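You operate a simulated robot arm through the tools that you are given. There is no shell and no other tool. Be economical: measure what you need, move in short steps, check, and stop when the job is done.

You are at the controls of a simulated robot arm. One attempt, no reset.

TASK
Take the white holder and put it on top of the red block. Put the blue card on the top of the yellow-edged plate away on the blue lab bench top. Take the move card on the long beige table top and put it away on the blue-legged table top. Do these in any order.

The check looks at the end state, three seconds after you hand in, the way a careful person would. Anything else that was tipped, shoved, dropped, spilled or broken makes it a failure.

THE ROBOT
A 7-joint arm with a vacuum gripper on a trunk, on a base that drives. Base frame: it is fixed to the floor where the robot stands at the start and does not move with it; the origin is under the middle of the robot, x ahead of it, y to its left, z up; the surface under the hand at the start is at about z = 0.8. Lengths are in m, angles in degrees, forces in N, time in s.
Its first joint turns from -149.0 to 149.0 degrees. Places, roughly: blue card [0.5, -1.5, 0.75]; blue lab bench top [-1.1, -1.9, 0.9]; blue-legged table top [0.7, -0.4, 0.8]; move card [0.75, -1.5, 0.75]. Payload 1.06 kg.
Tool frame: the origin (TCP) lies in the middle of the cups' lips, and z points out of the cups. The gripper has 1 cup of 0.024 m across, covering 0.024 by 0.024 m (tool x, y); the bellows give 0.008 m. With the vacuum on, a cup seals on a smooth face that it is pressed against (1 to 4 N); it does not hold porous or soft things. The pull reaches 23 N.
Orientation is that of the tool frame in the base frame, as [roll, pitch, yaw] about the fixed x, y, z axes, in that order (R = Rz(yaw) Ry(pitch) Rx(roll)). With the cups facing straight down, the tool's x points along the base's -x, its y along +y and its z along -z.

THE INTERFACE
- The arm moves only by the tool move_arm. Its arguments are lists of equal length, an entry for each row: "xyz": the shift along the base's x, y, z in m, a list of three; "turn": the turn, a rotation vector about the base's x, y, z in degrees, a list of three; "vacuum": the vacuum: 1 switches it on, 0 off. In form: {"xyz": [[tx, ty, tz], ...], "turn": [[rx, ry, rz], ...], "vacuum": [vacuum, ...]}. A call has 1 to 10 rows; each row shifts and turns the commanded pose from where the row before left it. A row lasts 0.2 s, in which the tool goes at most 0.05 m and 8.6 degrees; a call with a longer step from one row to the next is refused whole, and so is a gripper value outside its range. Where a pose cannot be reached the arm comes as near as it can. A force on the tool above 40 N (or 10 N above the force at the start of the call, whichever is more), or a blocked arm, ends the call early, and 0.2 s more pass. The pull builds up within a second once a cup has sealed. Time passes only in rows, and 0.2 s behind the last, so rows that do not move give it time. The reply holds the time, the measured pose of the TCP, the force on the tool along the base axes and the pull of the vacuum, in the units named above and with some noise, with the torque about the TCP (base axes, N m) and any sound that the robot's microphone picked up.
- Cameras (640 x 400 px; columns grow to the right, rows downward): "scene" is now at [0.0232, 0.1302, 1.5103]; the picture's right is [-0.43, -0.90, 0.00], its down [-0.65, 0.31, -0.70] and it looks along [0.63, -0.30, -0.72] (base axes); focal length 279 px, centre (320, 200). "wrist" rides on the gripper at [0.078, 0.019, -0.096] in the tool frame; the picture's right is [-0.24, 0.97, 0.00], its down [-0.71, -0.17, -0.69] and it looks along [-0.67, -0.16, 0.73] (tool axes); focal length 243 px, centre (320, 200). There is no depth. A picture from a camera that has moved, and an enlarged one, comes with that camera's place and axes in the base frame and with its lens. The place of the scene camera against the robot may be out by one fixed shift of up to 0.012 m in any direction.
- snapshot(camera): a new picture of that camera. It takes no simulated time.
- slide_trunk(by): slides the trunk up (or, below 0, down) by that many m; the arm and the scene camera ride with it, the base frame stays. It gives what a move gives, with no picture.
- steer(legs): drives the robot by 1 to 6 legs, each [ahead, turn to the left] in m and degrees, along the robot's own axes; the way and the turn of a leg run together, so that a leg with both is an arc; at most 1.5 m and 180 degrees a leg. The arm and the cameras ride along, it lands a little off, and it stops where it bumps. It gives what a move gives.
- head_to(pan, tilt): turns the head with the scene camera to pan (to the left, within 155 degrees either way) and tilt (down, from -29 to 69), counted from straight ahead of the robot. It gives what a move gives.
- zoom(camera, box): a new picture of the part [left, top, right, bottom] of that camera's present view, enlarged. It takes no simulated time.
- hand_in(): hands the job in; it is judged then, once.

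Go step by step. Nothing tells you exact positions but the pictures and the camera data: compare them with the known pose of the tool, close in by small moves and look again before you grip or let go. The budget is 165 turns and 120 pictures, counting those below and the enlarged ones. Unless the task says otherwise, let go and move clear before handing in.

The tools are called after "Request:" as a command line: name --argument value ..., lists and objects as JSON in quotes. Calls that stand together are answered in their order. move_arm: Moves the arm, as the interface text tells. Its arguments: {"type":"object","properties":{"xyz":{"type":"array"},"turn":{"type":"array"},"vacuum":{"type":"array"}},"required":["xyz","turn","vacuum"]} The other tools are called the same way: slide_trunk (by) slides the trunk up or down; steer (legs) drives the base; head_to (pan, tilt) turns the head that bears the scene camera; snapshot (camera) takes a picture; zoom (camera, box) takes an enlarged picture of a part of a camera's view; hand_in () hands the job in.

At the start:

```text
time_s: 0.0
eef_pos: [0.6776, -0.0151, 1.0743]
tcp_rot: [-180.0, 0.0, 179.9]
ft_force: [-0.6, -0.2, 0.0]
torque: [-0.03, 0.01, 0.01]
pull: 0.1
trunk travel left (down, up): [-0.575, 0.135]
robot x, y, heading: [0.0006, -0.0018, 0.2]
head pan, tilt: [-25.5, 45.9]
```

scene: 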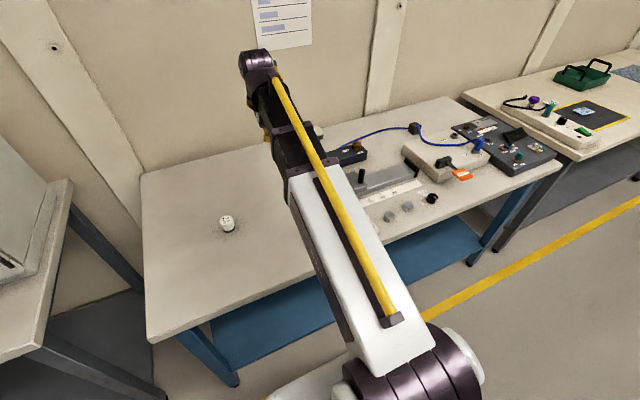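
wrist: 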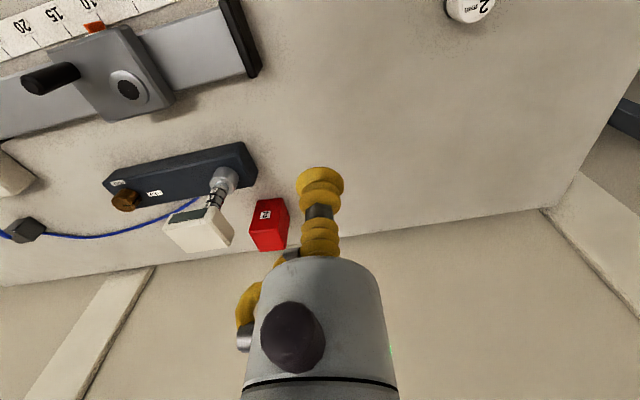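

I see the blue-legged table with a red block near its back edge, some apparatus, and a long beige table to the right with cards. I'll look closer at each before moving.

Request:
zoom --camera "wrist" --box '[80, 120, 320, 270]'

Request:
zoom --camera "scene" --box '[440, 40, 640, 165]'

Request:
zoom --camera "scene" --box '[310, 90, 550, 240]'

```text
2.67 times, centred on (200, 195) of wrist
camera zoom: at [0.5994, 0.0046, 1.1698], right [0.24, 0.97, 0.0], down [0.71, -0.17, 0.69], along [0.67, -0.16, -0.73], focal length 647 px, centre (640, 213)
```

zoom: 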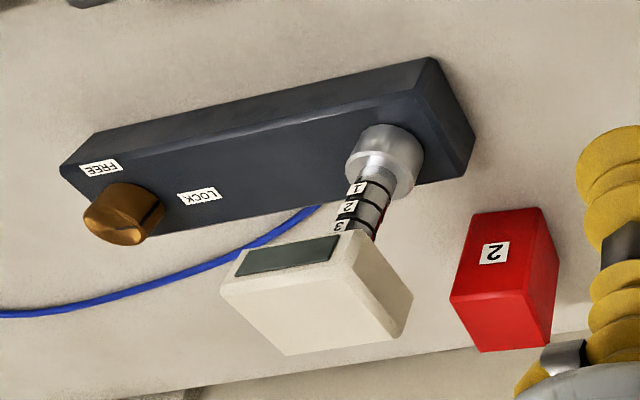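

```text
3.20 times, centred on (540, 102) of scene
camera zoom: at [0.0232, 0.1302, 1.5103], right [-0.43, -0.9, 0.0], down [-0.65, 0.31, -0.7], along [0.63, -0.3, -0.72], focal length 894 px, centre (-384, 512)
```

zoom: 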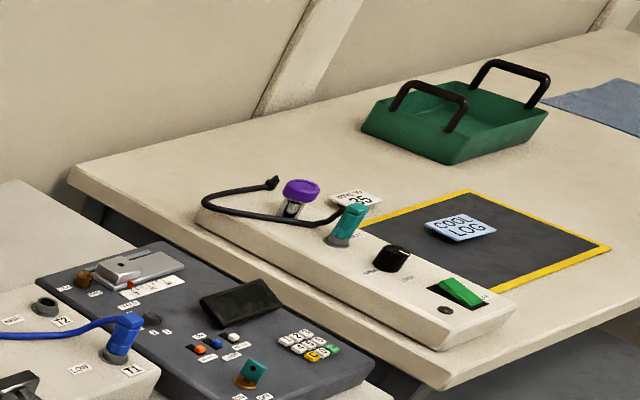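

```text
2.67 times, centred on (430, 165) of scene
camera zoom: at [0.0232, 0.1302, 1.5103], right [-0.43, -0.9, 0.0], down [-0.65, 0.31, -0.7], along [0.63, -0.3, -0.72], focal length 744 px, centre (27, 293)
```

zoom: 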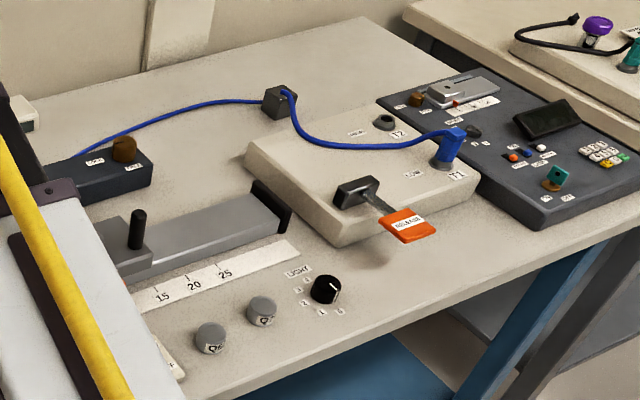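

The white holder looks like a white head on a marked rod standing in the dark bar with a FREE/LOCK knob, but I need to be sure. I'll swing the arm to the left for a clear scene view.

Request:
move_arm --xyz '[[0, 0.05, 0], [0, 0.05, 0], [0, 0.05, 0], [0, 0.05, 0], [0, 0.05, 0], [0, 0.05, 0], [0, 0.05, 0], [0, 0.05, 0]]' --turn '[[0, 0, 0], [0, 0, 0], [0, 0, 0], [0, 0, 0], [0, 0, 0], [0, 0, 0], [0, 0, 0], [0, 0, 0]]' --vacuum '[0, 0, 0, 0, 0, 0, 0, 0]'

Request:
snapshot --camera "scene"

Request:
zoom --camera "scene" --box '[190, 90, 430, 240]'

```text
time_s: 1.8
eef_pos: [0.6769, 0.3858, 1.0725]
tcp_rot: [179.9, 0.1, 179.9]
ft_force: [0.9, 0.6, -0.3]
torque: [0.07, -0.02, -0.03]
pull: 0.0
trunk travel left (down, up): [-0.575, 0.135]
robot x, y, heading: [-0.0025, -0.0003, -0.0]
head pan, tilt: [-25.5, 45.9]
```

```text
114 pictures are left
camera scene: at [0.0232, 0.1304, 1.5103], right [-0.43, -0.9, 0.0], down [-0.65, 0.31, -0.7], along [0.63, -0.3, -0.72], focal length 279 px, centre (320, 200)
```

scene: 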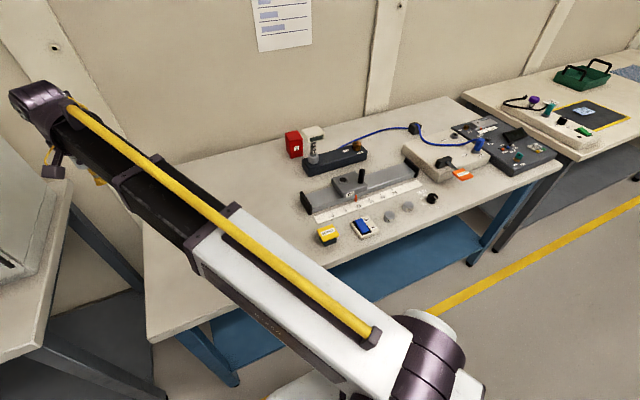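

```text
2.67 times, centred on (310, 165) of scene
camera zoom: at [0.0232, 0.1304, 1.5103], right [-0.43, -0.9, 0.0], down [-0.65, 0.31, -0.7], along [0.63, -0.3, -0.72], focal length 744 px, centre (347, 293)
```

zoom: 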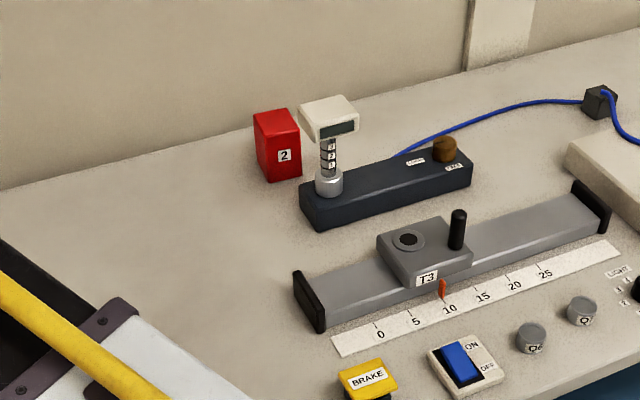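

The dark bar has a display head on a graduated post, and elsewhere there is a white cylinder labelled "2". I'll look at that cylinder with the wrist camera.

Request:
snapshot --camera "wrist"

```text
112 pictures are left
camera wrist: at [0.5979, 0.4058, 1.1692], right [0.24, 0.97, 0.0], down [0.71, -0.17, 0.69], along [0.67, -0.16, -0.73], focal length 243 px, centre (320, 200)
```

wrist: 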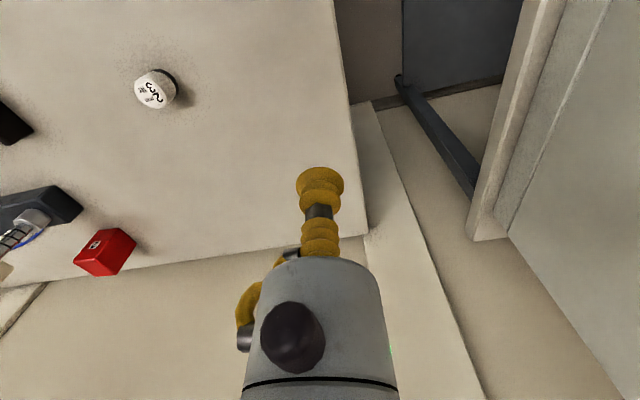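

Request:
zoom --camera "wrist" --box '[100, 50, 212, 120]'

Request:
zoom --camera "scene" --box '[270, 120, 382, 190]'

```text
5.71 times, centred on (156, 85) of wrist
camera zoom: at [0.5979, 0.4058, 1.1692], right [0.24, 0.97, 0.0], down [0.71, -0.17, 0.69], along [0.67, -0.16, -0.73], focal length 1386 px, centre (1257, 857)
```

zoom: 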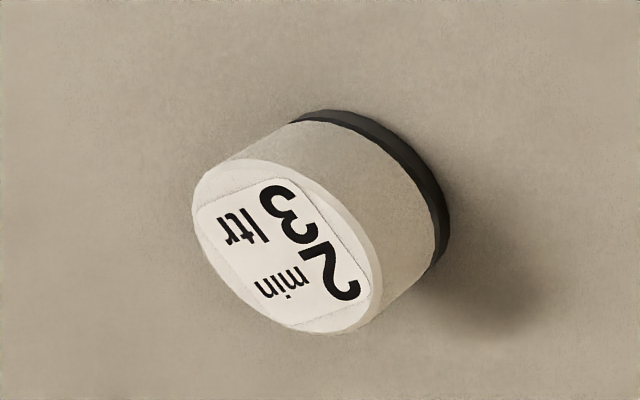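

```text
5.71 times, centred on (326, 155) of scene
camera zoom: at [0.0232, 0.1304, 1.5103], right [-0.43, -0.9, 0.0], down [-0.65, 0.31, -0.7], along [0.63, -0.3, -0.72], focal length 1596 px, centre (286, 457)
```

zoom: 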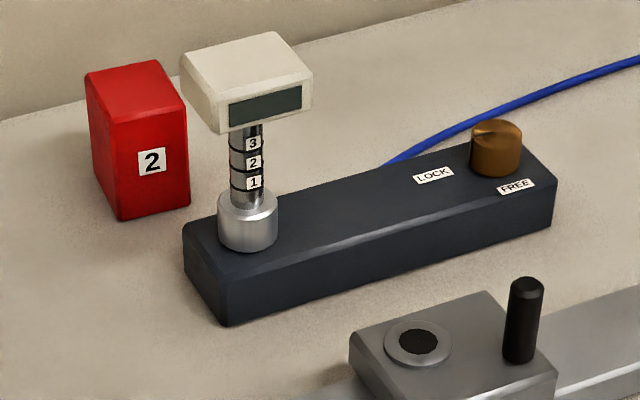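

The free-standing white cylinder ("3 ltr / 2 min") is a candidate for the holder. I'll survey the rest of the room before deciding.

Request:
head_to --pan 50 --tilt 35

Request:
snapshot --camera "scene"

Request:
head_to --pan -75 --tilt 30

Request:
snapshot --camera "scene"

Request:
head_to --pan -130 --tilt 30

Request:
snapshot --camera "scene"

```text
time_s: 3.3
eef_pos: [0.6767, 0.3845, 1.0732]
tcp_rot: [180.0, 0.0, -180.0]
ft_force: [0.2, 0.2, -0.3]
torque: [-0.01, -0.05, 0.04]
pull: 0.0
trunk travel left (down, up): [-0.575, 0.135]
robot x, y, heading: [0.0014, -0.0046, -0.1]
head pan, tilt: [50.0, 35.0]
```

```text
109 pictures are left
camera scene: at [0.0071, 0.2324, 1.5264], right [0.77, -0.64, 0.0], down [-0.37, -0.44, -0.82], along [0.53, 0.63, -0.57], focal length 279 px, centre (320, 200)
```

scene: 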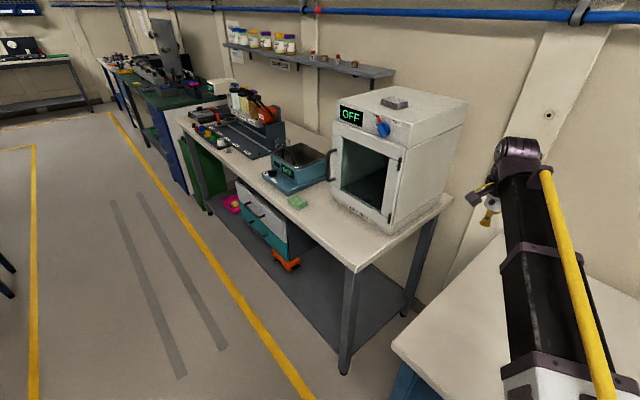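

```text
time_s: 5.3
eef_pos: [0.6764, 0.3838, 1.0732]
tcp_rot: [-179.9, 0.1, 180.0]
ft_force: [-1.1, -0.4, -0.1]
torque: [0.0, 0.01, 0.0]
pull: 0.1
trunk travel left (down, up): [-0.575, 0.135]
robot x, y, heading: [0.0003, -0.0005, -0.4]
head pan, tilt: [-75.0, 30.0]
```

```text
108 pictures are left
camera scene: at [-0.0261, 0.0776, 1.5342], right [-0.97, -0.26, 0.0], down [-0.13, 0.48, -0.87], along [0.22, -0.84, -0.5], focal length 279 px, centre (320, 200)
```

scene: 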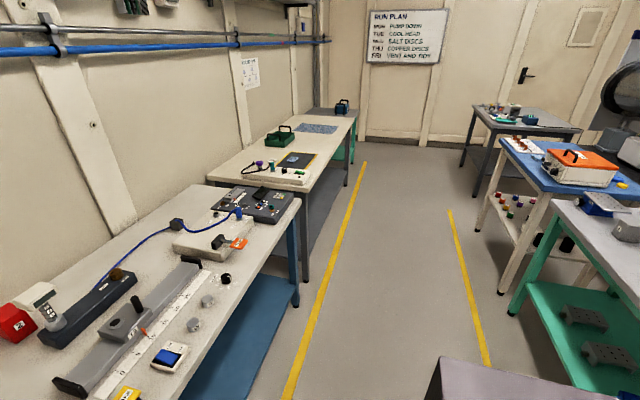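

```text
time_s: 6.6
eef_pos: [0.677, 0.3834, 1.0726]
tcp_rot: [-180.0, 0.0, -180.0]
ft_force: [-0.1, 0.2, -0.4]
torque: [0.0, 0.0, 0.02]
pull: 0.1
trunk travel left (down, up): [-0.575, 0.135]
robot x, y, heading: [-0.0027, 0.0007, 0.1]
head pan, tilt: [-130.0, 30.0]
```

```text
107 pictures are left
camera scene: at [-0.1076, 0.0957, 1.5342], right [-0.77, 0.64, 0.0], down [0.32, 0.38, -0.87], along [-0.56, -0.66, -0.5], focal length 279 px, centre (320, 200)
```

scene: 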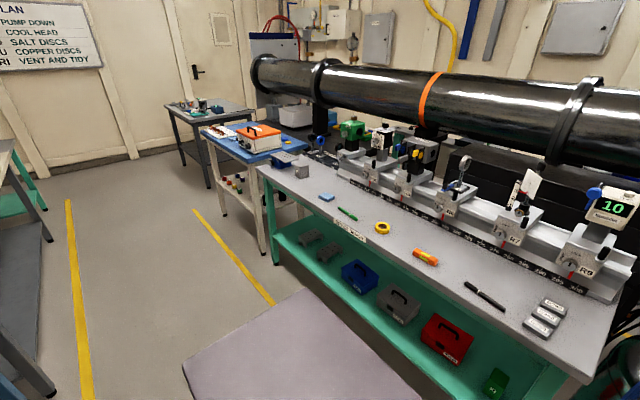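

The blue lab bench with an orange box is to the right. I'll zoom on it and on the nearby stuff to look for a white holder and red blocks.

Request:
zoom --camera "scene" --box '[150, 80, 342, 200]'

Request:
zoom --camera "scene" --box '[290, 100, 640, 340]'

```text
3.33 times, centred on (246, 140) of scene
camera zoom: at [-0.1076, 0.0957, 1.5342], right [-0.77, 0.64, 0.0], down [0.32, 0.38, -0.87], along [-0.56, -0.66, -0.5], focal length 931 px, centre (567, 400)
```

zoom: 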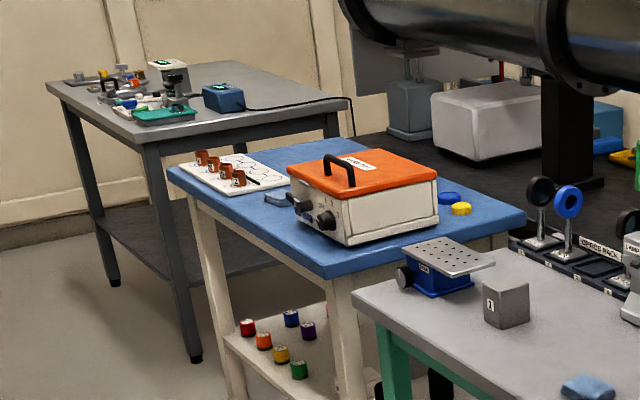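

```text
1.67 times, centred on (465, 220) of scene
camera zoom: at [-0.1076, 0.0957, 1.5342], right [-0.77, 0.64, 0.0], down [0.32, 0.38, -0.87], along [-0.56, -0.66, -0.5], focal length 465 px, centre (78, 167)
```

zoom: 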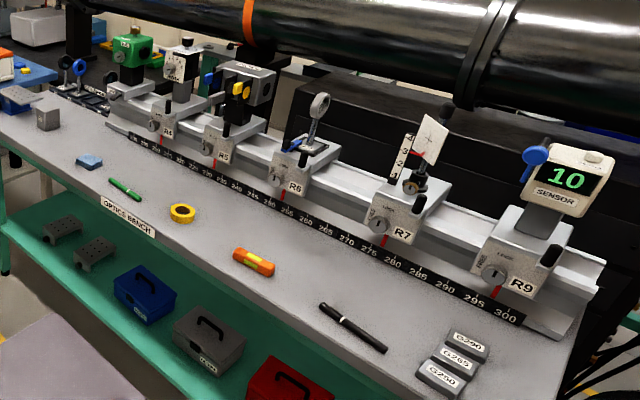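

The bench is clear. I'll look more closely at the left-hand tables and the far grey one for any other "white holder" or "red block".

Request:
head_to --pan 60 --tilt 25

Request:
zoom --camera "scene" --box '[80, 40, 400, 240]'

Request:
head_to --pan -40 --tilt 40

Request:
snapshot --camera "scene"

Request:
head_to --pan 130 --tilt 25

Request:
snapshot --camera "scene"

```text
time_s: 9.4
eef_pos: [0.6759, 0.3842, 1.0728]
tcp_rot: [-180.0, 0.0, -179.9]
ft_force: [0.3, -1.2, -0.3]
torque: [0.0, 0.02, -0.05]
pull: 0.2
trunk travel left (down, up): [-0.575, 0.135]
robot x, y, heading: [0.0028, -0.0021, -0.1]
head pan, tilt: [60.0, 25.0]
```

```text
2.00 times, centred on (240, 140) of scene
camera zoom: at [-0.0035, 0.2448, 1.5422], right [0.87, -0.5, 0.0], down [-0.21, -0.37, -0.91], along [0.45, 0.78, -0.42], focal length 558 px, centre (480, 320)
```

zoom: 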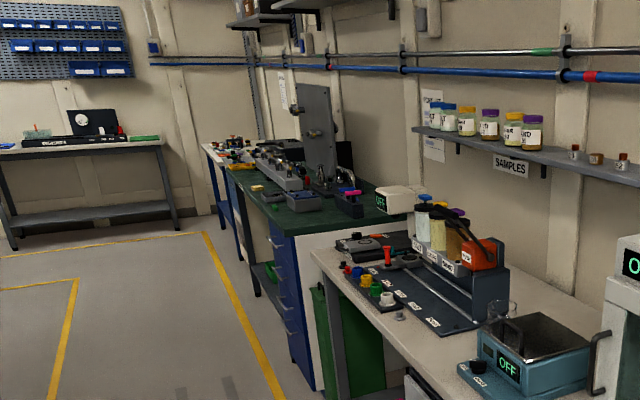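

```text
time_s: 11.1
eef_pos: [0.676, 0.3842, 1.0728]
tcp_rot: [-180.0, 0.1, 180.0]
ft_force: [-0.5, 0.3, 0.1]
torque: [0.0, 0.02, 0.0]
pull: 0.1
trunk travel left (down, up): [-0.575, 0.135]
robot x, y, heading: [-0.0017, 0.0001, -0.1]
head pan, tilt: [-40.0, 40.0]
```

```text
103 pictures are left
camera scene: at [0.0156, 0.1104, 1.5189], right [-0.64, -0.77, 0.0], down [-0.49, 0.41, -0.77], along [0.59, -0.49, -0.64], focal length 279 px, centre (320, 200)
```

scene: 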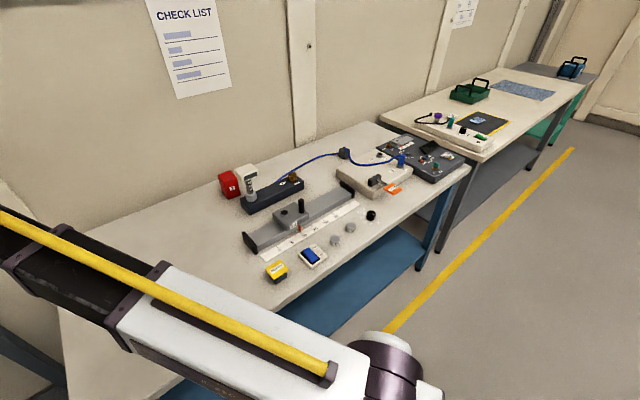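

```text
time_s: 13.7
eef_pos: [0.6763, 0.3843, 1.0737]
tcp_rot: [-179.9, 0.0, -180.0]
ft_force: [-0.6, -0.6, -0.1]
torque: [0.02, -0.02, 0.02]
pull: 0.1
trunk travel left (down, up): [-0.575, 0.135]
robot x, y, heading: [0.0016, -0.0006, 0.1]
head pan, tilt: [130.0, 25.0]
```

```text
102 pictures are left
camera scene: at [-0.1088, 0.2356, 1.5422], right [0.77, 0.64, 0.0], down [0.27, -0.32, -0.91], along [-0.58, 0.69, -0.42], focal length 279 px, centre (320, 200)
```

scene: 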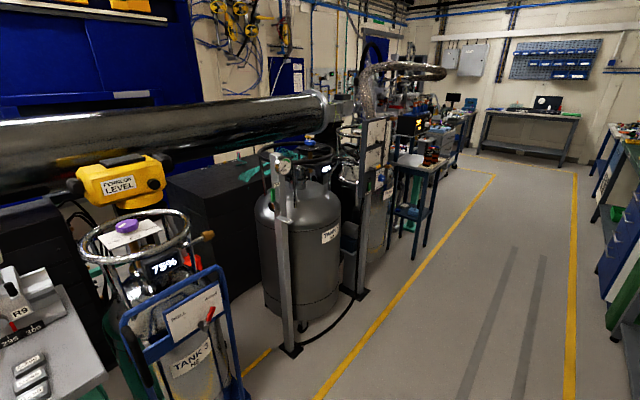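

I take the white cylinder at about (0.66, 0.155) as the white holder and the red block at about (0.93, -0.18). I'll go above the holder and look.

Request:
move_arm --xyz '[[-0.003, -0.045, -0.015], [-0.003, -0.045, -0.015], [-0.003, -0.045, -0.015], [-0.003, -0.045, -0.015], [-0.003, -0.045, -0.02], [0, -0.004, -0.03]]' --turn '[[0, 0, 0], [0, 0, 0], [0, 0, 0], [0, 0, 0], [0, 0, 0], [0, 0, 0]]' --vacuum '[0, 0, 0, 0, 0, 0]'

Request:
snapshot --camera "wrist"

Request:
head_to --pan -10 --tilt 45

Request:
snapshot --camera "scene"

```text
time_s: 15.1
eef_pos: [0.6621, 0.1549, 0.964]
tcp_rot: [179.9, 0.0, -179.9]
ft_force: [0.0, 0.0, 0.1]
torque: [0.05, 0.02, 0.0]
pull: 0.0
trunk travel left (down, up): [-0.575, 0.135]
robot x, y, heading: [-0.0026, -0.0022, 0.1]
head pan, tilt: [130.0, 25.0]
```

```text
101 pictures are left
camera wrist: at [0.5842, 0.1753, 1.0598], right [0.23, 0.97, 0.0], down [0.71, -0.17, 0.69], along [0.67, -0.16, -0.73], focal length 243 px, centre (320, 200)
```

wrist: 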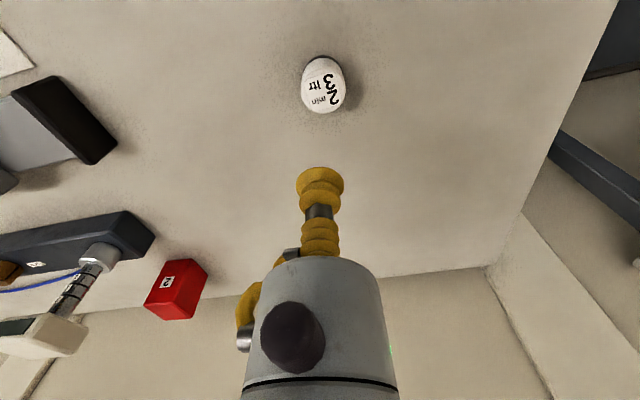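

```text
time_s: 17.4
eef_pos: [0.6638, 0.1549, 0.9642]
tcp_rot: [-180.0, 0.1, -179.9]
ft_force: [0.3, -0.2, 0.1]
torque: [0.0, 0.0, 0.02]
pull: 0.0
trunk travel left (down, up): [-0.575, 0.135]
robot x, y, heading: [-0.0027, 0.0002, 0.2]
head pan, tilt: [-10.0, 45.0]
```

```text
100 pictures are left
camera scene: at [0.0305, 0.1508, 1.5116], right [-0.17, -0.98, 0.0], down [-0.7, 0.12, -0.71], along [0.7, -0.12, -0.71], focal length 279 px, centre (320, 200)
```

scene: 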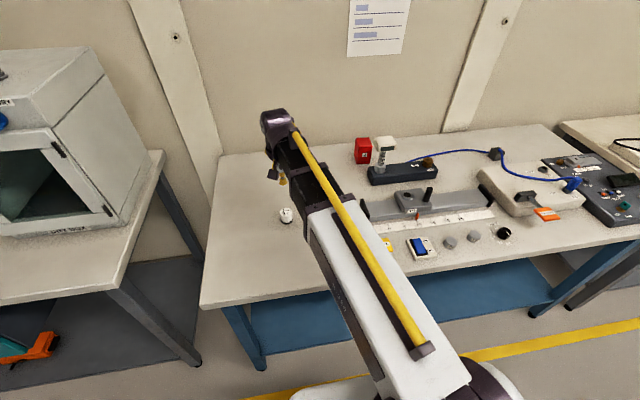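

Triangulating the two wrist views puts the holder's top at about (0.658, 0.162, 0.841). I'll lower to just above it and check.

Request:
move_arm --xyz '[[-0.002, 0.004, -0.03], [-0.003, 0.003, -0.03], [0, 0, -0.03]]' --turn '[[0, 0, 0], [0, 0, 0], [0, 0, 0]]' --vacuum '[0, 0, 0]'

Request:
zoom --camera "wrist" --box '[240, 80, 400, 220]'

```text
time_s: 18.1
eef_pos: [0.6563, 0.1626, 0.8741]
tcp_rot: [180.0, 0.0, -180.0]
ft_force: [-0.4, -0.5, 0.2]
torque: [0.03, -0.02, 0.01]
pull: 0.1
trunk travel left (down, up): [-0.575, 0.135]
robot x, y, heading: [-0.0008, 0.0014, -0.2]
head pan, tilt: [-10.0, 45.0]
```

```text
2.86 times, centred on (320, 150) of wrist
camera zoom: at [0.5793, 0.1827, 0.9694], right [0.24, 0.97, 0.0], down [0.71, -0.17, 0.68], along [0.67, -0.16, -0.73], focal length 693 px, centre (320, 343)
```

zoom: 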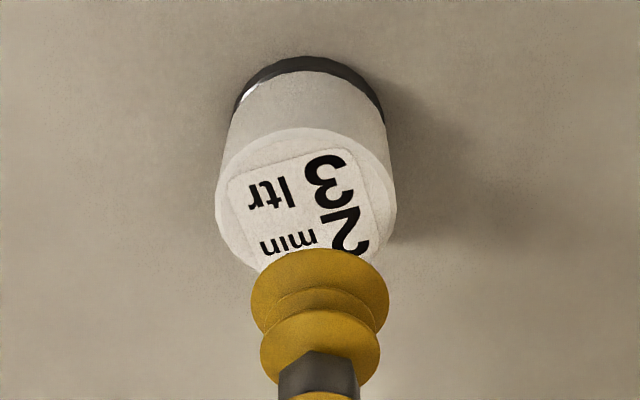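

The holder's top is under the cup. I'll descend slowly with the vacuum on.

Request:
move_arm --xyz '[[0, -0.001, -0.02], [0, 0, -0.01], [0, 0, -0.004], [0, 0, -0.002], [0, 0, 0], [0, 0, 0]]' --turn '[[0, 0, 0], [0, 0, 0], [0, 0, 0], [0, 0, 0], [0, 0, 0], [0, 0, 0]]' --vacuum '[1, 1, 1, 1, 1, 1]'

```text
time_s: 19.6
eef_pos: [0.6568, 0.1623, 0.8376]
tcp_rot: [180.0, 0.0, -180.0]
ft_force: [-0.1, 5.2, 12.5]
torque: [0.03, 0.02, 0.04]
pull: 23.1
trunk travel left (down, up): [-0.575, 0.135]
robot x, y, heading: [0.0015, -0.0042, -0.1]
head pan, tilt: [-10.0, 45.0]
```

Sealed with full pull. I'll lift gently.

Request:
move_arm --xyz '[[0, 0, 0.01], [0, 0, 0.02], [0, 0, 0.04], [0, 0, 0.04], [0, 0, 0]]' --turn '[[0, 0, 0], [0, 0, 0], [0, 0, 0], [0, 0, 0], [0, 0, 0]]' --vacuum '[1, 1, 1, 1, 1]'

Request:
snapshot --camera "wrist"

```text
time_s: 20.8
eef_pos: [0.6576, 0.1602, 0.9477]
tcp_rot: [179.9, -0.1, -180.0]
ft_force: [0.8, -0.3, -1.8]
torque: [0.02, -0.01, -0.03]
pull: 22.1
trunk travel left (down, up): [-0.575, 0.135]
robot x, y, heading: [0.0043, -0.0007, 0.0]
head pan, tilt: [-10.0, 45.0]
```

```text
98 pictures are left
camera wrist: at [0.5793, 0.181, 1.0443], right [0.24, 0.97, 0.0], down [0.71, -0.17, 0.68], along [0.67, -0.16, -0.73], focal length 243 px, centre (320, 200)
```

wrist: 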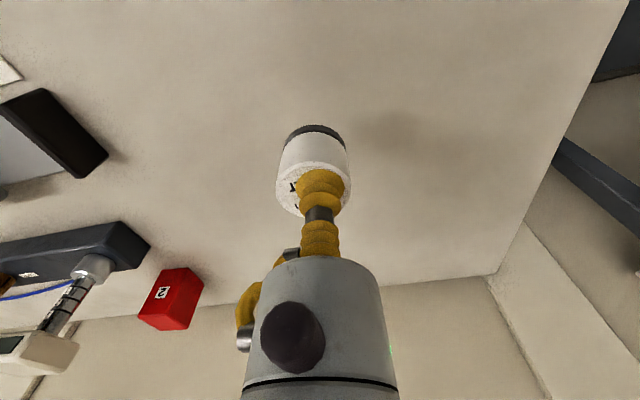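

The holder is held. The red block's top works out at about (0.95, -0.183, 0.875). I'll carry the holder toward it, high up, and then check.

Request:
move_arm --xyz '[[0.02, -0.03, 0.03], [0.025, -0.033, 0.02], [0.025, -0.035, 0.01], [0.025, -0.035, 0.0], [0.025, -0.035, 0.0], [0.025, -0.035, 0], [0.025, -0.035, 0], [0.025, -0.035, 0], [0.025, -0.03, 0], [0.025, -0.02, 0]]' --turn '[[0, 0, 0], [0, 0, 0], [0, 0, 0], [0, 0, 0], [0, 0, 0], [0, 0, 0], [0, 0, 0], [0, 0, 0], [0, 0, 0], [0, 0, 0]]' --vacuum '[1, 1, 1, 1, 1, 1, 1, 1, 1, 1]'

Request:
snapshot --camera "wrist"

Request:
snapshot --camera "scene"

```text
time_s: 22.9
eef_pos: [0.9031, -0.1619, 1.0078]
tcp_rot: [180.0, -0.1, 179.9]
ft_force: [-1.0, -0.6, -0.5]
torque: [-0.01, -0.02, 0.0]
pull: 23.5
trunk travel left (down, up): [-0.575, 0.135]
robot x, y, heading: [0.0028, 0.003, -0.1]
head pan, tilt: [-10.0, 45.0]
```

```text
97 pictures are left
camera wrist: at [0.8248, -0.1417, 1.1036], right [0.24, 0.97, 0.0], down [0.71, -0.17, 0.68], along [0.67, -0.16, -0.73], focal length 243 px, centre (320, 200)
```

wrist: 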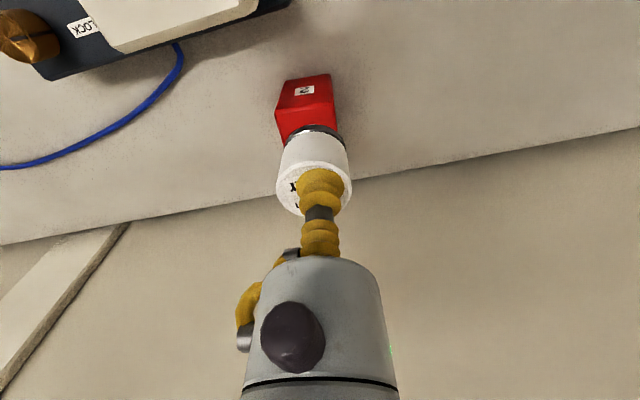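

```text
96 pictures are left
camera scene: at [0.0306, 0.1506, 1.5116], right [-0.17, -0.98, 0.0], down [-0.7, 0.12, -0.71], along [0.7, -0.12, -0.71], focal length 279 px, centre (320, 200)
```

scene: 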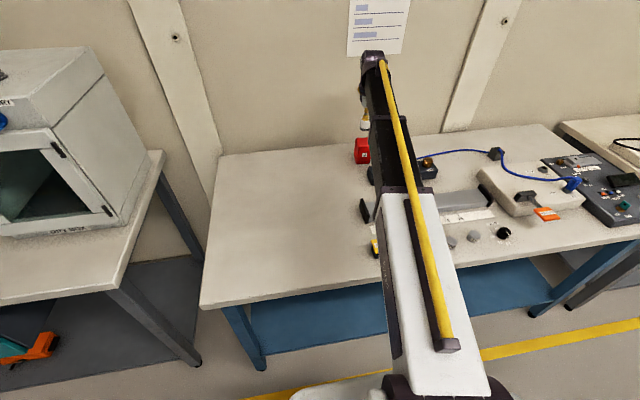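

Request:
zoom --camera "wrist" --box '[240, 50, 400, 150]'

```text
4.00 times, centred on (320, 100) of wrist
camera zoom: at [0.8248, -0.1417, 1.1036], right [0.24, 0.97, 0.0], down [0.71, -0.17, 0.68], along [0.67, -0.16, -0.73], focal length 970 px, centre (320, 600)
```

zoom: 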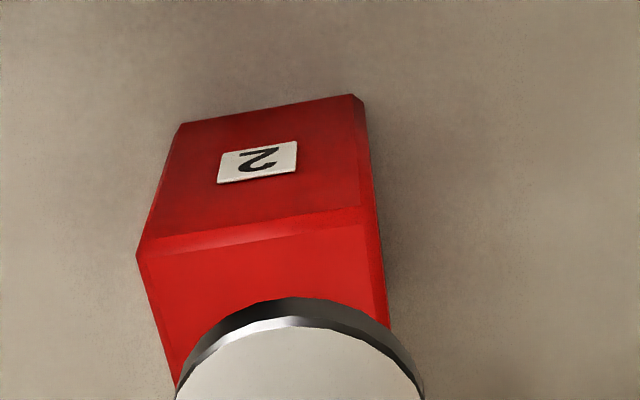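

The block's front top edge is at x≈0.916, its centre near (0.945, -0.18). I'll move over it and lower part way.

Request:
move_arm --xyz '[[0.022, -0.009, 0], [0.02, -0.009, -0.01], [0, 0, -0.025], [0, 0, -0.01], [0, 0, 0]]' --turn '[[0, 0, 0], [0, 0, 0], [0, 0, 0], [0, 0, 0], [0, 0, 0]]' --vacuum '[1, 1, 1, 1, 1]'

Request:
zoom --camera "wrist" --box '[220, 60, 420, 220]'

Request:
zoom --camera "scene" --box '[300, 80, 460, 200]'

```text
time_s: 24.1
eef_pos: [0.9445, -0.1798, 0.9629]
tcp_rot: [-179.9, -0.1, 179.9]
ft_force: [-0.2, -1.0, -1.4]
torque: [0.05, -0.02, 0.02]
pull: 22.6
trunk travel left (down, up): [-0.575, 0.135]
robot x, y, heading: [0.0036, 0.0012, 0.0]
head pan, tilt: [-10.0, 45.0]
```

```text
2.50 times, centred on (320, 140) of wrist
camera zoom: at [0.8664, -0.1596, 1.0585], right [0.24, 0.97, 0.0], down [0.71, -0.17, 0.69], along [0.67, -0.16, -0.73], focal length 606 px, centre (320, 350)
```

zoom: 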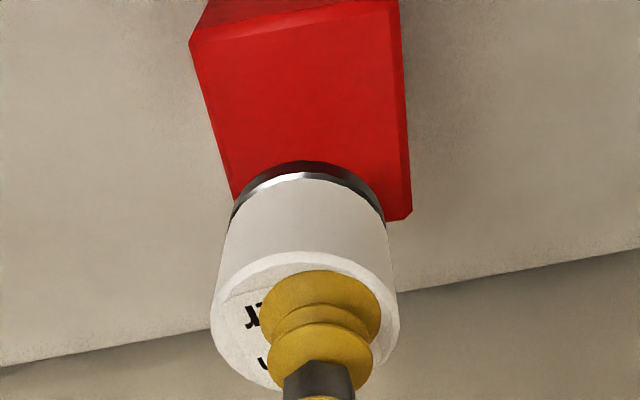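

```text
3.33 times, centred on (380, 140) of scene
camera zoom: at [0.0306, 0.1507, 1.5116], right [-0.17, -0.98, 0.0], down [-0.7, 0.12, -0.71], along [0.7, -0.12, -0.71], focal length 931 px, centre (120, 400)
```

zoom: 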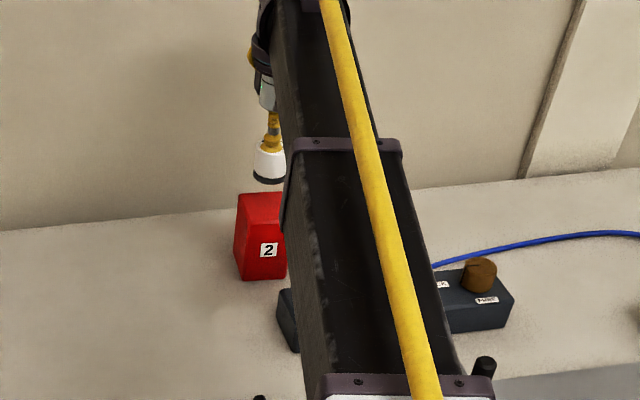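

The block's centre is (0.946, -0.181), right under the holder. I'll lower carefully until contact.

Request:
move_arm --xyz '[[0, 0, -0.02], [0, 0, -0.015], [0, 0, -0.005], [0, 0, -0.004], [0, 0, 0]]' --turn '[[0, 0, 0], [0, 0, 0], [0, 0, 0], [0, 0, 0], [0, 0, 0]]' --vacuum '[1, 1, 1, 1, 1]'

Request:
zoom --camera "wrist" --box '[220, 60, 420, 220]'

```text
time_s: 25.4
eef_pos: [0.9446, -0.1798, 0.92]
tcp_rot: [180.0, 0.2, -179.9]
ft_force: [5.0, -1.8, 20.8]
torque: [0.01, 0.0, 0.01]
pull: 23.0
trunk travel left (down, up): [-0.575, 0.135]
robot x, y, heading: [-0.0018, 0.0023, 0.1]
head pan, tilt: [-10.0, 45.0]
```

```text
2.50 times, centred on (320, 140) of wrist
camera zoom: at [0.8656, -0.1591, 1.0163], right [0.24, 0.97, 0.0], down [0.71, -0.17, 0.69], along [0.67, -0.16, -0.73], focal length 606 px, centre (320, 350)
```

zoom: 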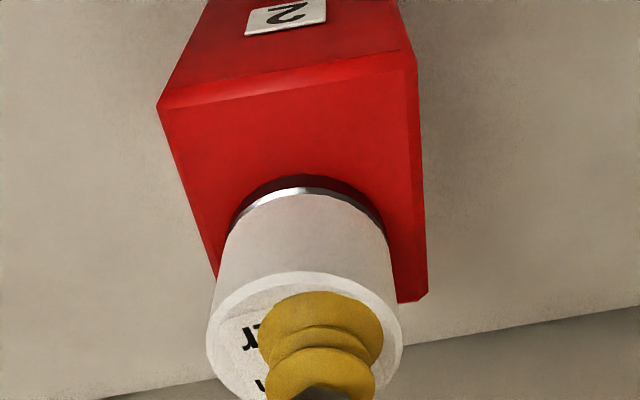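

Contact made, well inside the top. I'll ease off the pressing, release and go straight up.

Request:
move_arm --xyz '[[0, 0, 0.003], [0, 0, 0], [0, 0, 0], [0, 0, 0], [0, 0, 0], [0, 0, 0.005], [0, 0, 0.02], [0, 0, 0.04]]' --turn '[[0, 0, 0], [0, 0, 0], [0, 0, 0], [0, 0, 0], [0, 0, 0], [0, 0, 0], [0, 0, 0], [0, 0, 0]]' --vacuum '[1, 0, 0, 0, 0, 0, 0, 0]'

Request:
snapshot --camera "wrist"

```text
time_s: 27.1
eef_pos: [0.9448, -0.1804, 0.9872]
tcp_rot: [-180.0, 0.0, -180.0]
ft_force: [-0.7, 0.2, -1.2]
torque: [-0.02, -0.02, -0.01]
pull: 0.1
trunk travel left (down, up): [-0.575, 0.135]
robot x, y, heading: [0.0003, 0.0012, 0.2]
head pan, tilt: [-10.0, 45.0]
```

```text
91 pictures are left
camera wrist: at [0.8665, -0.1597, 1.0824], right [0.24, 0.97, 0.0], down [0.71, -0.17, 0.68], along [0.67, -0.16, -0.73], focal length 243 px, centre (320, 200)
```

wrist: 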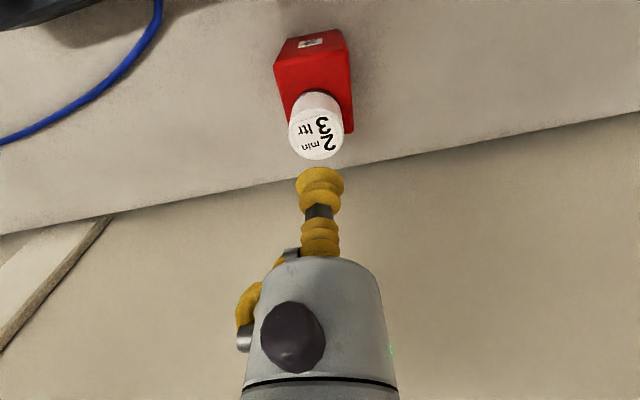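

The holder stands on the block. Now I'll raise and retract the arm for driving to the long beige table.

Request:
move_arm --xyz '[[0, 0.0, 0.045], [0, 0.01, 0.045], [-0.04, 0.02, 0.02], [-0.04, 0.02, 0], [-0.04, 0.02, 0], [-0.045, 0.02, 0], [-0.045, 0.02, 0], [-0.045, 0.02, 0], [-0.045, 0.02, 0], [-0.045, 0.02, 0]]' --turn '[[0, 0, 0], [0, 0, 0], [0, 0, 0], [0, 0, 0], [0, 0, 0], [0, 0, 0], [0, 0, 0], [0, 0, 0], [0, 0, 0], [0, 0, 0]]' --vacuum '[0, 0, 0, 0, 0, 0, 0, 0, 0, 0]'

Request:
head_to --pan -30 --tilt 50

Request:
snapshot --camera "scene"

```text
time_s: 29.4
eef_pos: [0.5991, -0.0104, 1.0964]
tcp_rot: [-180.0, 0.0, -179.9]
ft_force: [0.5, -0.2, 0.6]
torque: [0.0, 0.03, 0.02]
pull: 0.0
trunk travel left (down, up): [-0.575, 0.135]
robot x, y, heading: [0.0003, -0.0018, -0.1]
head pan, tilt: [-10.0, 45.0]
```

```text
time_s: 30.2
eef_pos: [0.6015, -0.0107, 1.0947]
tcp_rot: [-180.0, 0.0, 180.0]
ft_force: [0.1, 0.4, 0.0]
torque: [0.0, 0.02, 0.03]
pull: 0.0
trunk travel left (down, up): [-0.575, 0.135]
robot x, y, heading: [0.0013, 0.0, 0.3]
head pan, tilt: [-30.0, 50.0]
```

```text
90 pictures are left
camera scene: at [0.0171, 0.1264, 1.5047], right [-0.5, -0.87, 0.0], down [-0.66, 0.38, -0.64], along [0.56, -0.32, -0.77], focal length 279 px, centre (320, 200)
```

scene: 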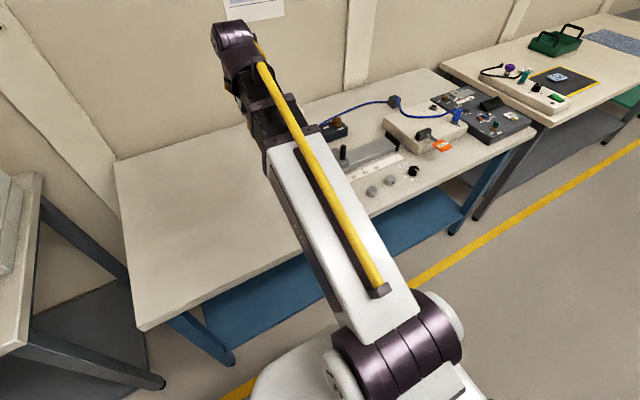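

I'll turn right about 96° and drive along the aisle to about (-0.15, -1.48), between the beige table and the blue bench.

Request:
steer --legs '[[0, -96], [0.75, 0]]'

Request:
head_to --pan 0 --tilt 35

Request:
snapshot --camera "scene"

```text
time_s: 38.3
eef_pos: [-0.1383, -1.3418, 1.096]
tcp_rot: [-180.0, 0.0, 84.5]
ft_force: [0.1, 0.0, -0.1]
torque: [0.01, 0.02, -0.01]
pull: 0.1
trunk travel left (down, up): [-0.575, 0.135]
robot x, y, heading: [-0.073, -0.7435, -95.5]
head pan, tilt: [-30.0, 50.0]
```

```text
time_s: 39.2
eef_pos: [-0.1382, -1.3423, 1.0955]
tcp_rot: [-180.0, 0.0, 84.4]
ft_force: [0.3, -0.3, 0.3]
torque: [0.0, 0.01, 0.0]
pull: 0.0
trunk travel left (down, up): [-0.575, 0.135]
robot x, y, heading: [-0.0687, -0.7434, -95.3]
head pan, tilt: [0.0, 35.0]
```

```text
89 pictures are left
camera scene: at [0.0898, -0.8097, 1.5264], right [-1.0, 0.1, 0.0], down [0.06, 0.57, -0.82], along [-0.08, -0.82, -0.57], focal length 279 px, centre (320, 200)
```

scene: 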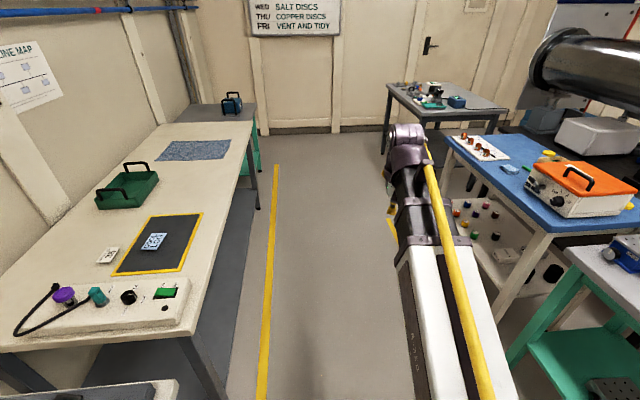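

Aisle is clear. I'll drive on 0.72 m and look again.

Request:
steer --legs '[[0.74, 0]]'

Request:
head_to --pan 80 --tilt 45

Request:
snapshot --camera "scene"

Request:
head_to --pan -55 --tilt 40

Request:
snapshot --camera "scene"

```text
time_s: 43.2
eef_pos: [-0.2095, -2.0757, 1.0981]
tcp_rot: [-180.0, -0.1, 84.6]
ft_force: [0.2, -0.2, 0.7]
torque: [0.01, 0.02, -0.02]
pull: 0.0
trunk travel left (down, up): [-0.575, 0.135]
robot x, y, heading: [-0.1385, -1.4775, -95.4]
head pan, tilt: [0.0, 35.0]
```

```text
time_s: 44.8
eef_pos: [-0.2101, -2.0764, 1.0971]
tcp_rot: [-180.0, 0.1, 84.5]
ft_force: [-0.1, 0.1, 0.0]
torque: [0.04, 0.0, 0.03]
pull: 0.1
trunk travel left (down, up): [-0.575, 0.135]
robot x, y, heading: [-0.1427, -1.4805, -95.4]
head pan, tilt: [80.0, 45.0]
```

```text
88 pictures are left
camera scene: at [0.106, -1.478, 1.5116], right [-0.27, -0.96, 0.0], down [-0.68, 0.19, -0.71], along [0.68, -0.19, -0.71], focal length 279 px, centre (320, 200)
```

scene: 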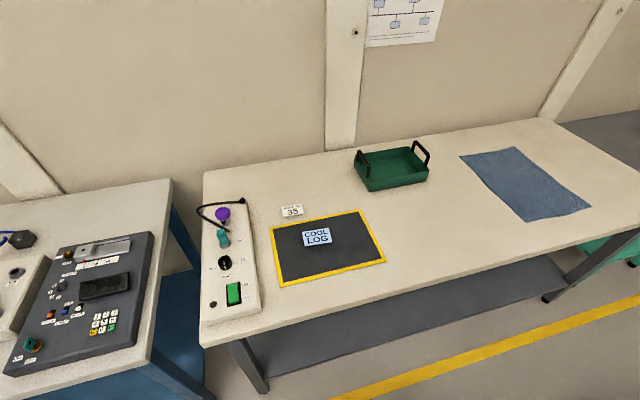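

```text
time_s: 46.9
eef_pos: [-0.2082, -2.0772, 1.0965]
tcp_rot: [180.0, 0.0, 84.5]
ft_force: [0.5, 0.1, 0.1]
torque: [-0.01, 0.03, -0.02]
pull: 0.1
trunk travel left (down, up): [-0.575, 0.135]
robot x, y, heading: [-0.144, -1.4787, -95.7]
head pan, tilt: [-55.0, 40.0]
```

```text
87 pictures are left
camera scene: at [-0.0464, -1.498, 1.5189], right [-0.49, 0.87, 0.0], down [0.56, 0.32, -0.77], along [-0.67, -0.38, -0.64], focal length 279 px, centre (320, 200)
```

scene: 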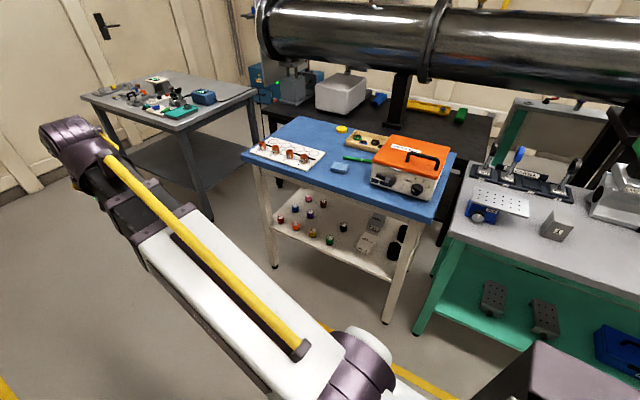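

Request:
zoom --camera "scene" --box '[230, 100, 470, 250]'

Request:
head_to --pan 80 --tilt 45

Request:
zoom --camera "scene" --box '[190, 180, 390, 305]'

```text
2.67 times, centred on (350, 175) of scene
camera zoom: at [-0.0464, -1.498, 1.5189], right [-0.49, 0.87, 0.0], down [0.56, 0.32, -0.77], along [-0.67, -0.38, -0.64], focal length 744 px, centre (240, 267)
```

zoom: 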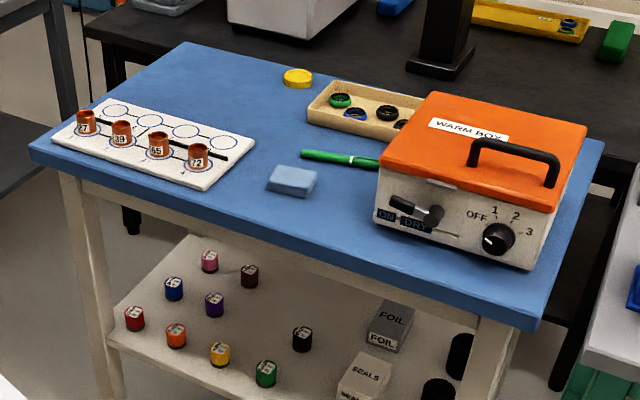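

```text
time_s: 49.1
eef_pos: [-0.2097, -2.0759, 1.0962]
tcp_rot: [-180.0, 0.0, 84.5]
ft_force: [0.3, -0.3, -0.2]
torque: [0.02, 0.03, 0.01]
pull: 0.1
trunk travel left (down, up): [-0.575, 0.135]
robot x, y, heading: [-0.1427, -1.4745, -95.5]
head pan, tilt: [80.0, 45.0]
```

```text
3.20 times, centred on (290, 242) of scene
camera zoom: at [0.106, -1.4779, 1.5116], right [-0.27, -0.96, 0.0], down [-0.68, 0.19, -0.71], along [0.68, -0.19, -0.71], focal length 894 px, centre (416, 64)
```

zoom: 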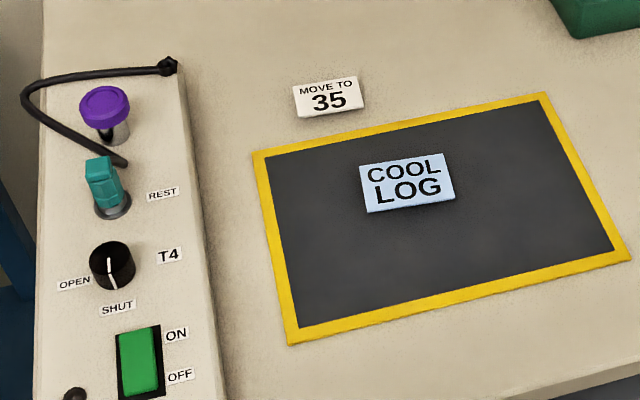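

The blue card lies on the dark plate near (0.66, -1.62) and the "MOVE TO 35" card near (0.80, -1.56). I'll swing the arm in an arc to the beige table side.

Request:
move_arm --xyz '[[0.0468, -0.0034, 0], [0.0469, 0.0002, 0], [0.0467, 0.0038, 0], [0.0463, 0.0075, 0], [0.0456, 0.011, 0], [0.0446, 0.0146, 0], [0.0433, 0.0179, 0], [0.0418, 0.0213, 0], [0.04, 0.0244, 0]]' --turn '[[0, 0, 4.45], [0, 0, 4.45], [0, 0, 4.45], [0, 0, 4.45], [0, 0, 4.45], [0, 0, 4.45], [0, 0, 4.45], [0, 0, 4.45], [0, 0, 4.45]]' --vacuum '[0, 0, 0, 0, 0, 0, 0, 0, 0]'

Request:
move_arm --xyz '[[0.038, 0.0275, 0], [0.0358, 0.0303, 0], [0.0333, 0.033, 0], [0.0306, 0.0355, 0], [0.0278, 0.0378, 0], [0.0248, 0.0398, 0], [0.0216, 0.0416, 0], [0.0183, 0.0432, 0], [0.0149, 0.0445, 0], [0.04, 0.005, -0.02]]' --turn '[[0, 0, 4.45], [0, 0, 4.45], [0, 0, 4.45], [0, 0, 4.45], [0, 0, 4.45], [0, 0, 4.45], [0, 0, 4.45], [0, 0, 4.45], [0, 0, 4.45], [0, 0, 0]]' --vacuum '[0, 0, 0, 0, 0, 0, 0, 0, 0, 0]'

Request:
snapshot --camera "wrist"

```text
time_s: 51.1
eef_pos: [0.1922, -1.9779, 1.0973]
tcp_rot: [180.0, 0.0, 124.6]
ft_force: [-0.4, 0.0, -0.6]
torque: [0.07, -0.01, -0.02]
pull: 0.0
trunk travel left (down, up): [-0.575, 0.135]
robot x, y, heading: [-0.1408, -1.4753, -95.5]
head pan, tilt: [80.0, 45.0]
```

```text
time_s: 53.3
eef_pos: [0.4767, -1.6405, 1.0773]
tcp_rot: [180.0, 0.0, 164.6]
ft_force: [0.3, -0.8, 0.9]
torque: [0.01, 0.02, 0.01]
pull: 0.1
trunk travel left (down, up): [-0.575, 0.135]
robot x, y, heading: [-0.1408, -1.4734, -95.4]
head pan, tilt: [80.0, 45.0]
```

```text
84 pictures are left
camera wrist: at [0.4066, -1.5999, 1.1729], right [0.48, 0.87, 0.0], down [0.64, -0.35, 0.68], along [0.6, -0.33, -0.73], focal length 243 px, centre (320, 200)
```

wrist: 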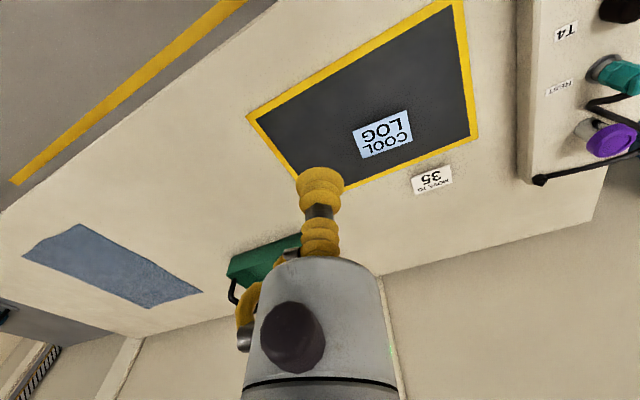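

Request:
move_arm --xyz '[[0.03, 0.006, -0.02], [0.03, 0.006, -0.035], [0.03, 0.006, -0.035], [0.03, 0.006, -0.035], [0.03, 0.006, -0.035], [0.023, 0.005, -0.035]]' --turn '[[0, 0, 0], [0, 0, 0], [0, 0, 0], [0, 0, 0], [0, 0, 0], [0, 0, 0]]' --vacuum '[0, 0, 0, 0, 0, 0]'

Request:
snapshot --camera "wrist"

```text
time_s: 54.7
eef_pos: [0.6506, -1.6071, 0.8793]
tcp_rot: [180.0, 0.0, 164.5]
ft_force: [0.2, 0.4, 0.3]
torque: [0.0, -0.01, 0.02]
pull: 0.2
trunk travel left (down, up): [-0.575, 0.135]
robot x, y, heading: [-0.1422, -1.4808, -95.5]
head pan, tilt: [80.0, 45.0]
```

```text
83 pictures are left
camera wrist: at [0.5791, -1.5665, 0.9768], right [0.49, 0.87, 0.0], down [0.64, -0.35, 0.69], along [0.6, -0.33, -0.73], focal length 243 px, centre (320, 200)
```

wrist: 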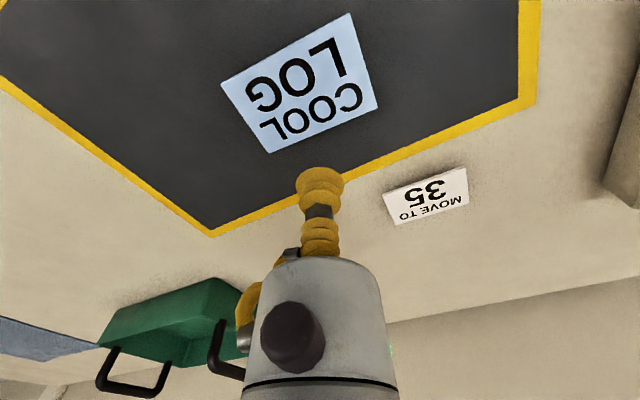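

Triangulating gives the blue card's centre at about (0.622, -1.602) with z about 0.81, higher than the rough figure. I'll shift over it, keeping some height.

Request:
move_arm --xyz '[[-0.014, 0.003, 0], [-0.014, 0.002, -0.01], [0, 0, -0.015]]' --turn '[[0, 0, 0], [0, 0, 0], [0, 0, 0]]' --vacuum '[0, 0, 0]'

Request:
snapshot --camera "wrist"

```text
time_s: 55.5
eef_pos: [0.6223, -1.601, 0.8555]
tcp_rot: [-179.9, 0.0, 164.6]
ft_force: [-0.3, 0.3, -1.1]
torque: [0.02, 0.02, 0.04]
pull: 0.0
trunk travel left (down, up): [-0.575, 0.135]
robot x, y, heading: [-0.1377, -1.4809, -95.5]
head pan, tilt: [80.0, 45.0]
```

```text
82 pictures are left
camera wrist: at [0.5514, -1.5603, 0.9519], right [0.49, 0.87, 0.0], down [0.64, -0.35, 0.69], along [0.6, -0.33, -0.73], focal length 243 px, centre (320, 200)
```

wrist: 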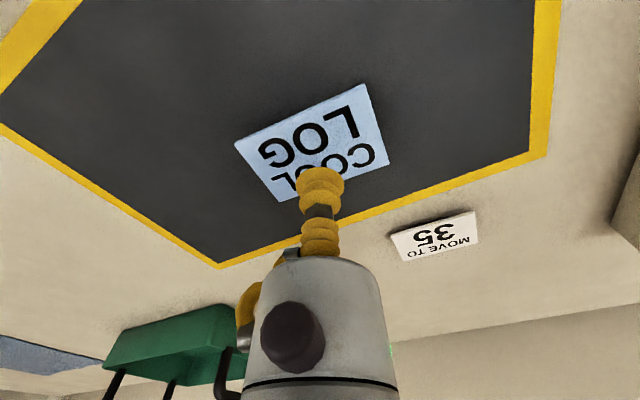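

The card top seems to be near z 0.82. I'll descend slowly with the vacuum on.

Request:
move_arm --xyz '[[-0.003, 0.002, -0.015], [0, 0, -0.01], [0, 0, -0.004], [0, 0, -0.003], [0, 0, 0], [0, 0, 0]]' --turn '[[0, 0, 0], [0, 0, 0], [0, 0, 0], [0, 0, 0], [0, 0, 0], [0, 0, 0]]' --vacuum '[1, 1, 1, 1, 1, 1]'

Request:
snapshot --camera "wrist"

```text
time_s: 56.9
eef_pos: [0.6212, -1.598, 0.8234]
tcp_rot: [-180.0, 0.0, 164.6]
ft_force: [0.1, -0.1, 0.8]
torque: [-0.01, 0.0, -0.02]
pull: 0.0
trunk travel left (down, up): [-0.575, 0.135]
robot x, y, heading: [-0.1437, -1.478, -95.5]
head pan, tilt: [80.0, 45.0]
```

```text
81 pictures are left
camera wrist: at [0.5488, -1.5584, 0.9205], right [0.49, 0.87, 0.0], down [0.64, -0.35, 0.68], along [0.6, -0.33, -0.73], focal length 243 px, centre (320, 200)
```

wrist: 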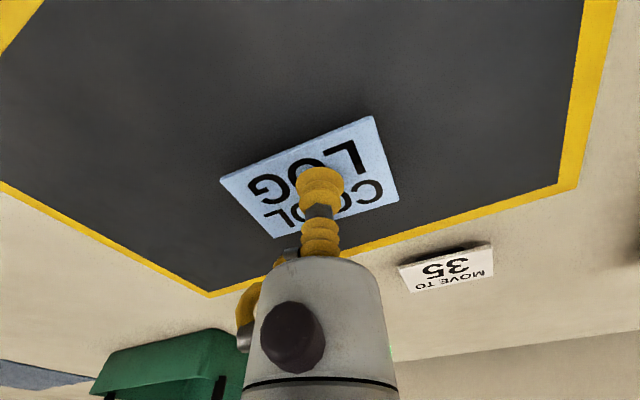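

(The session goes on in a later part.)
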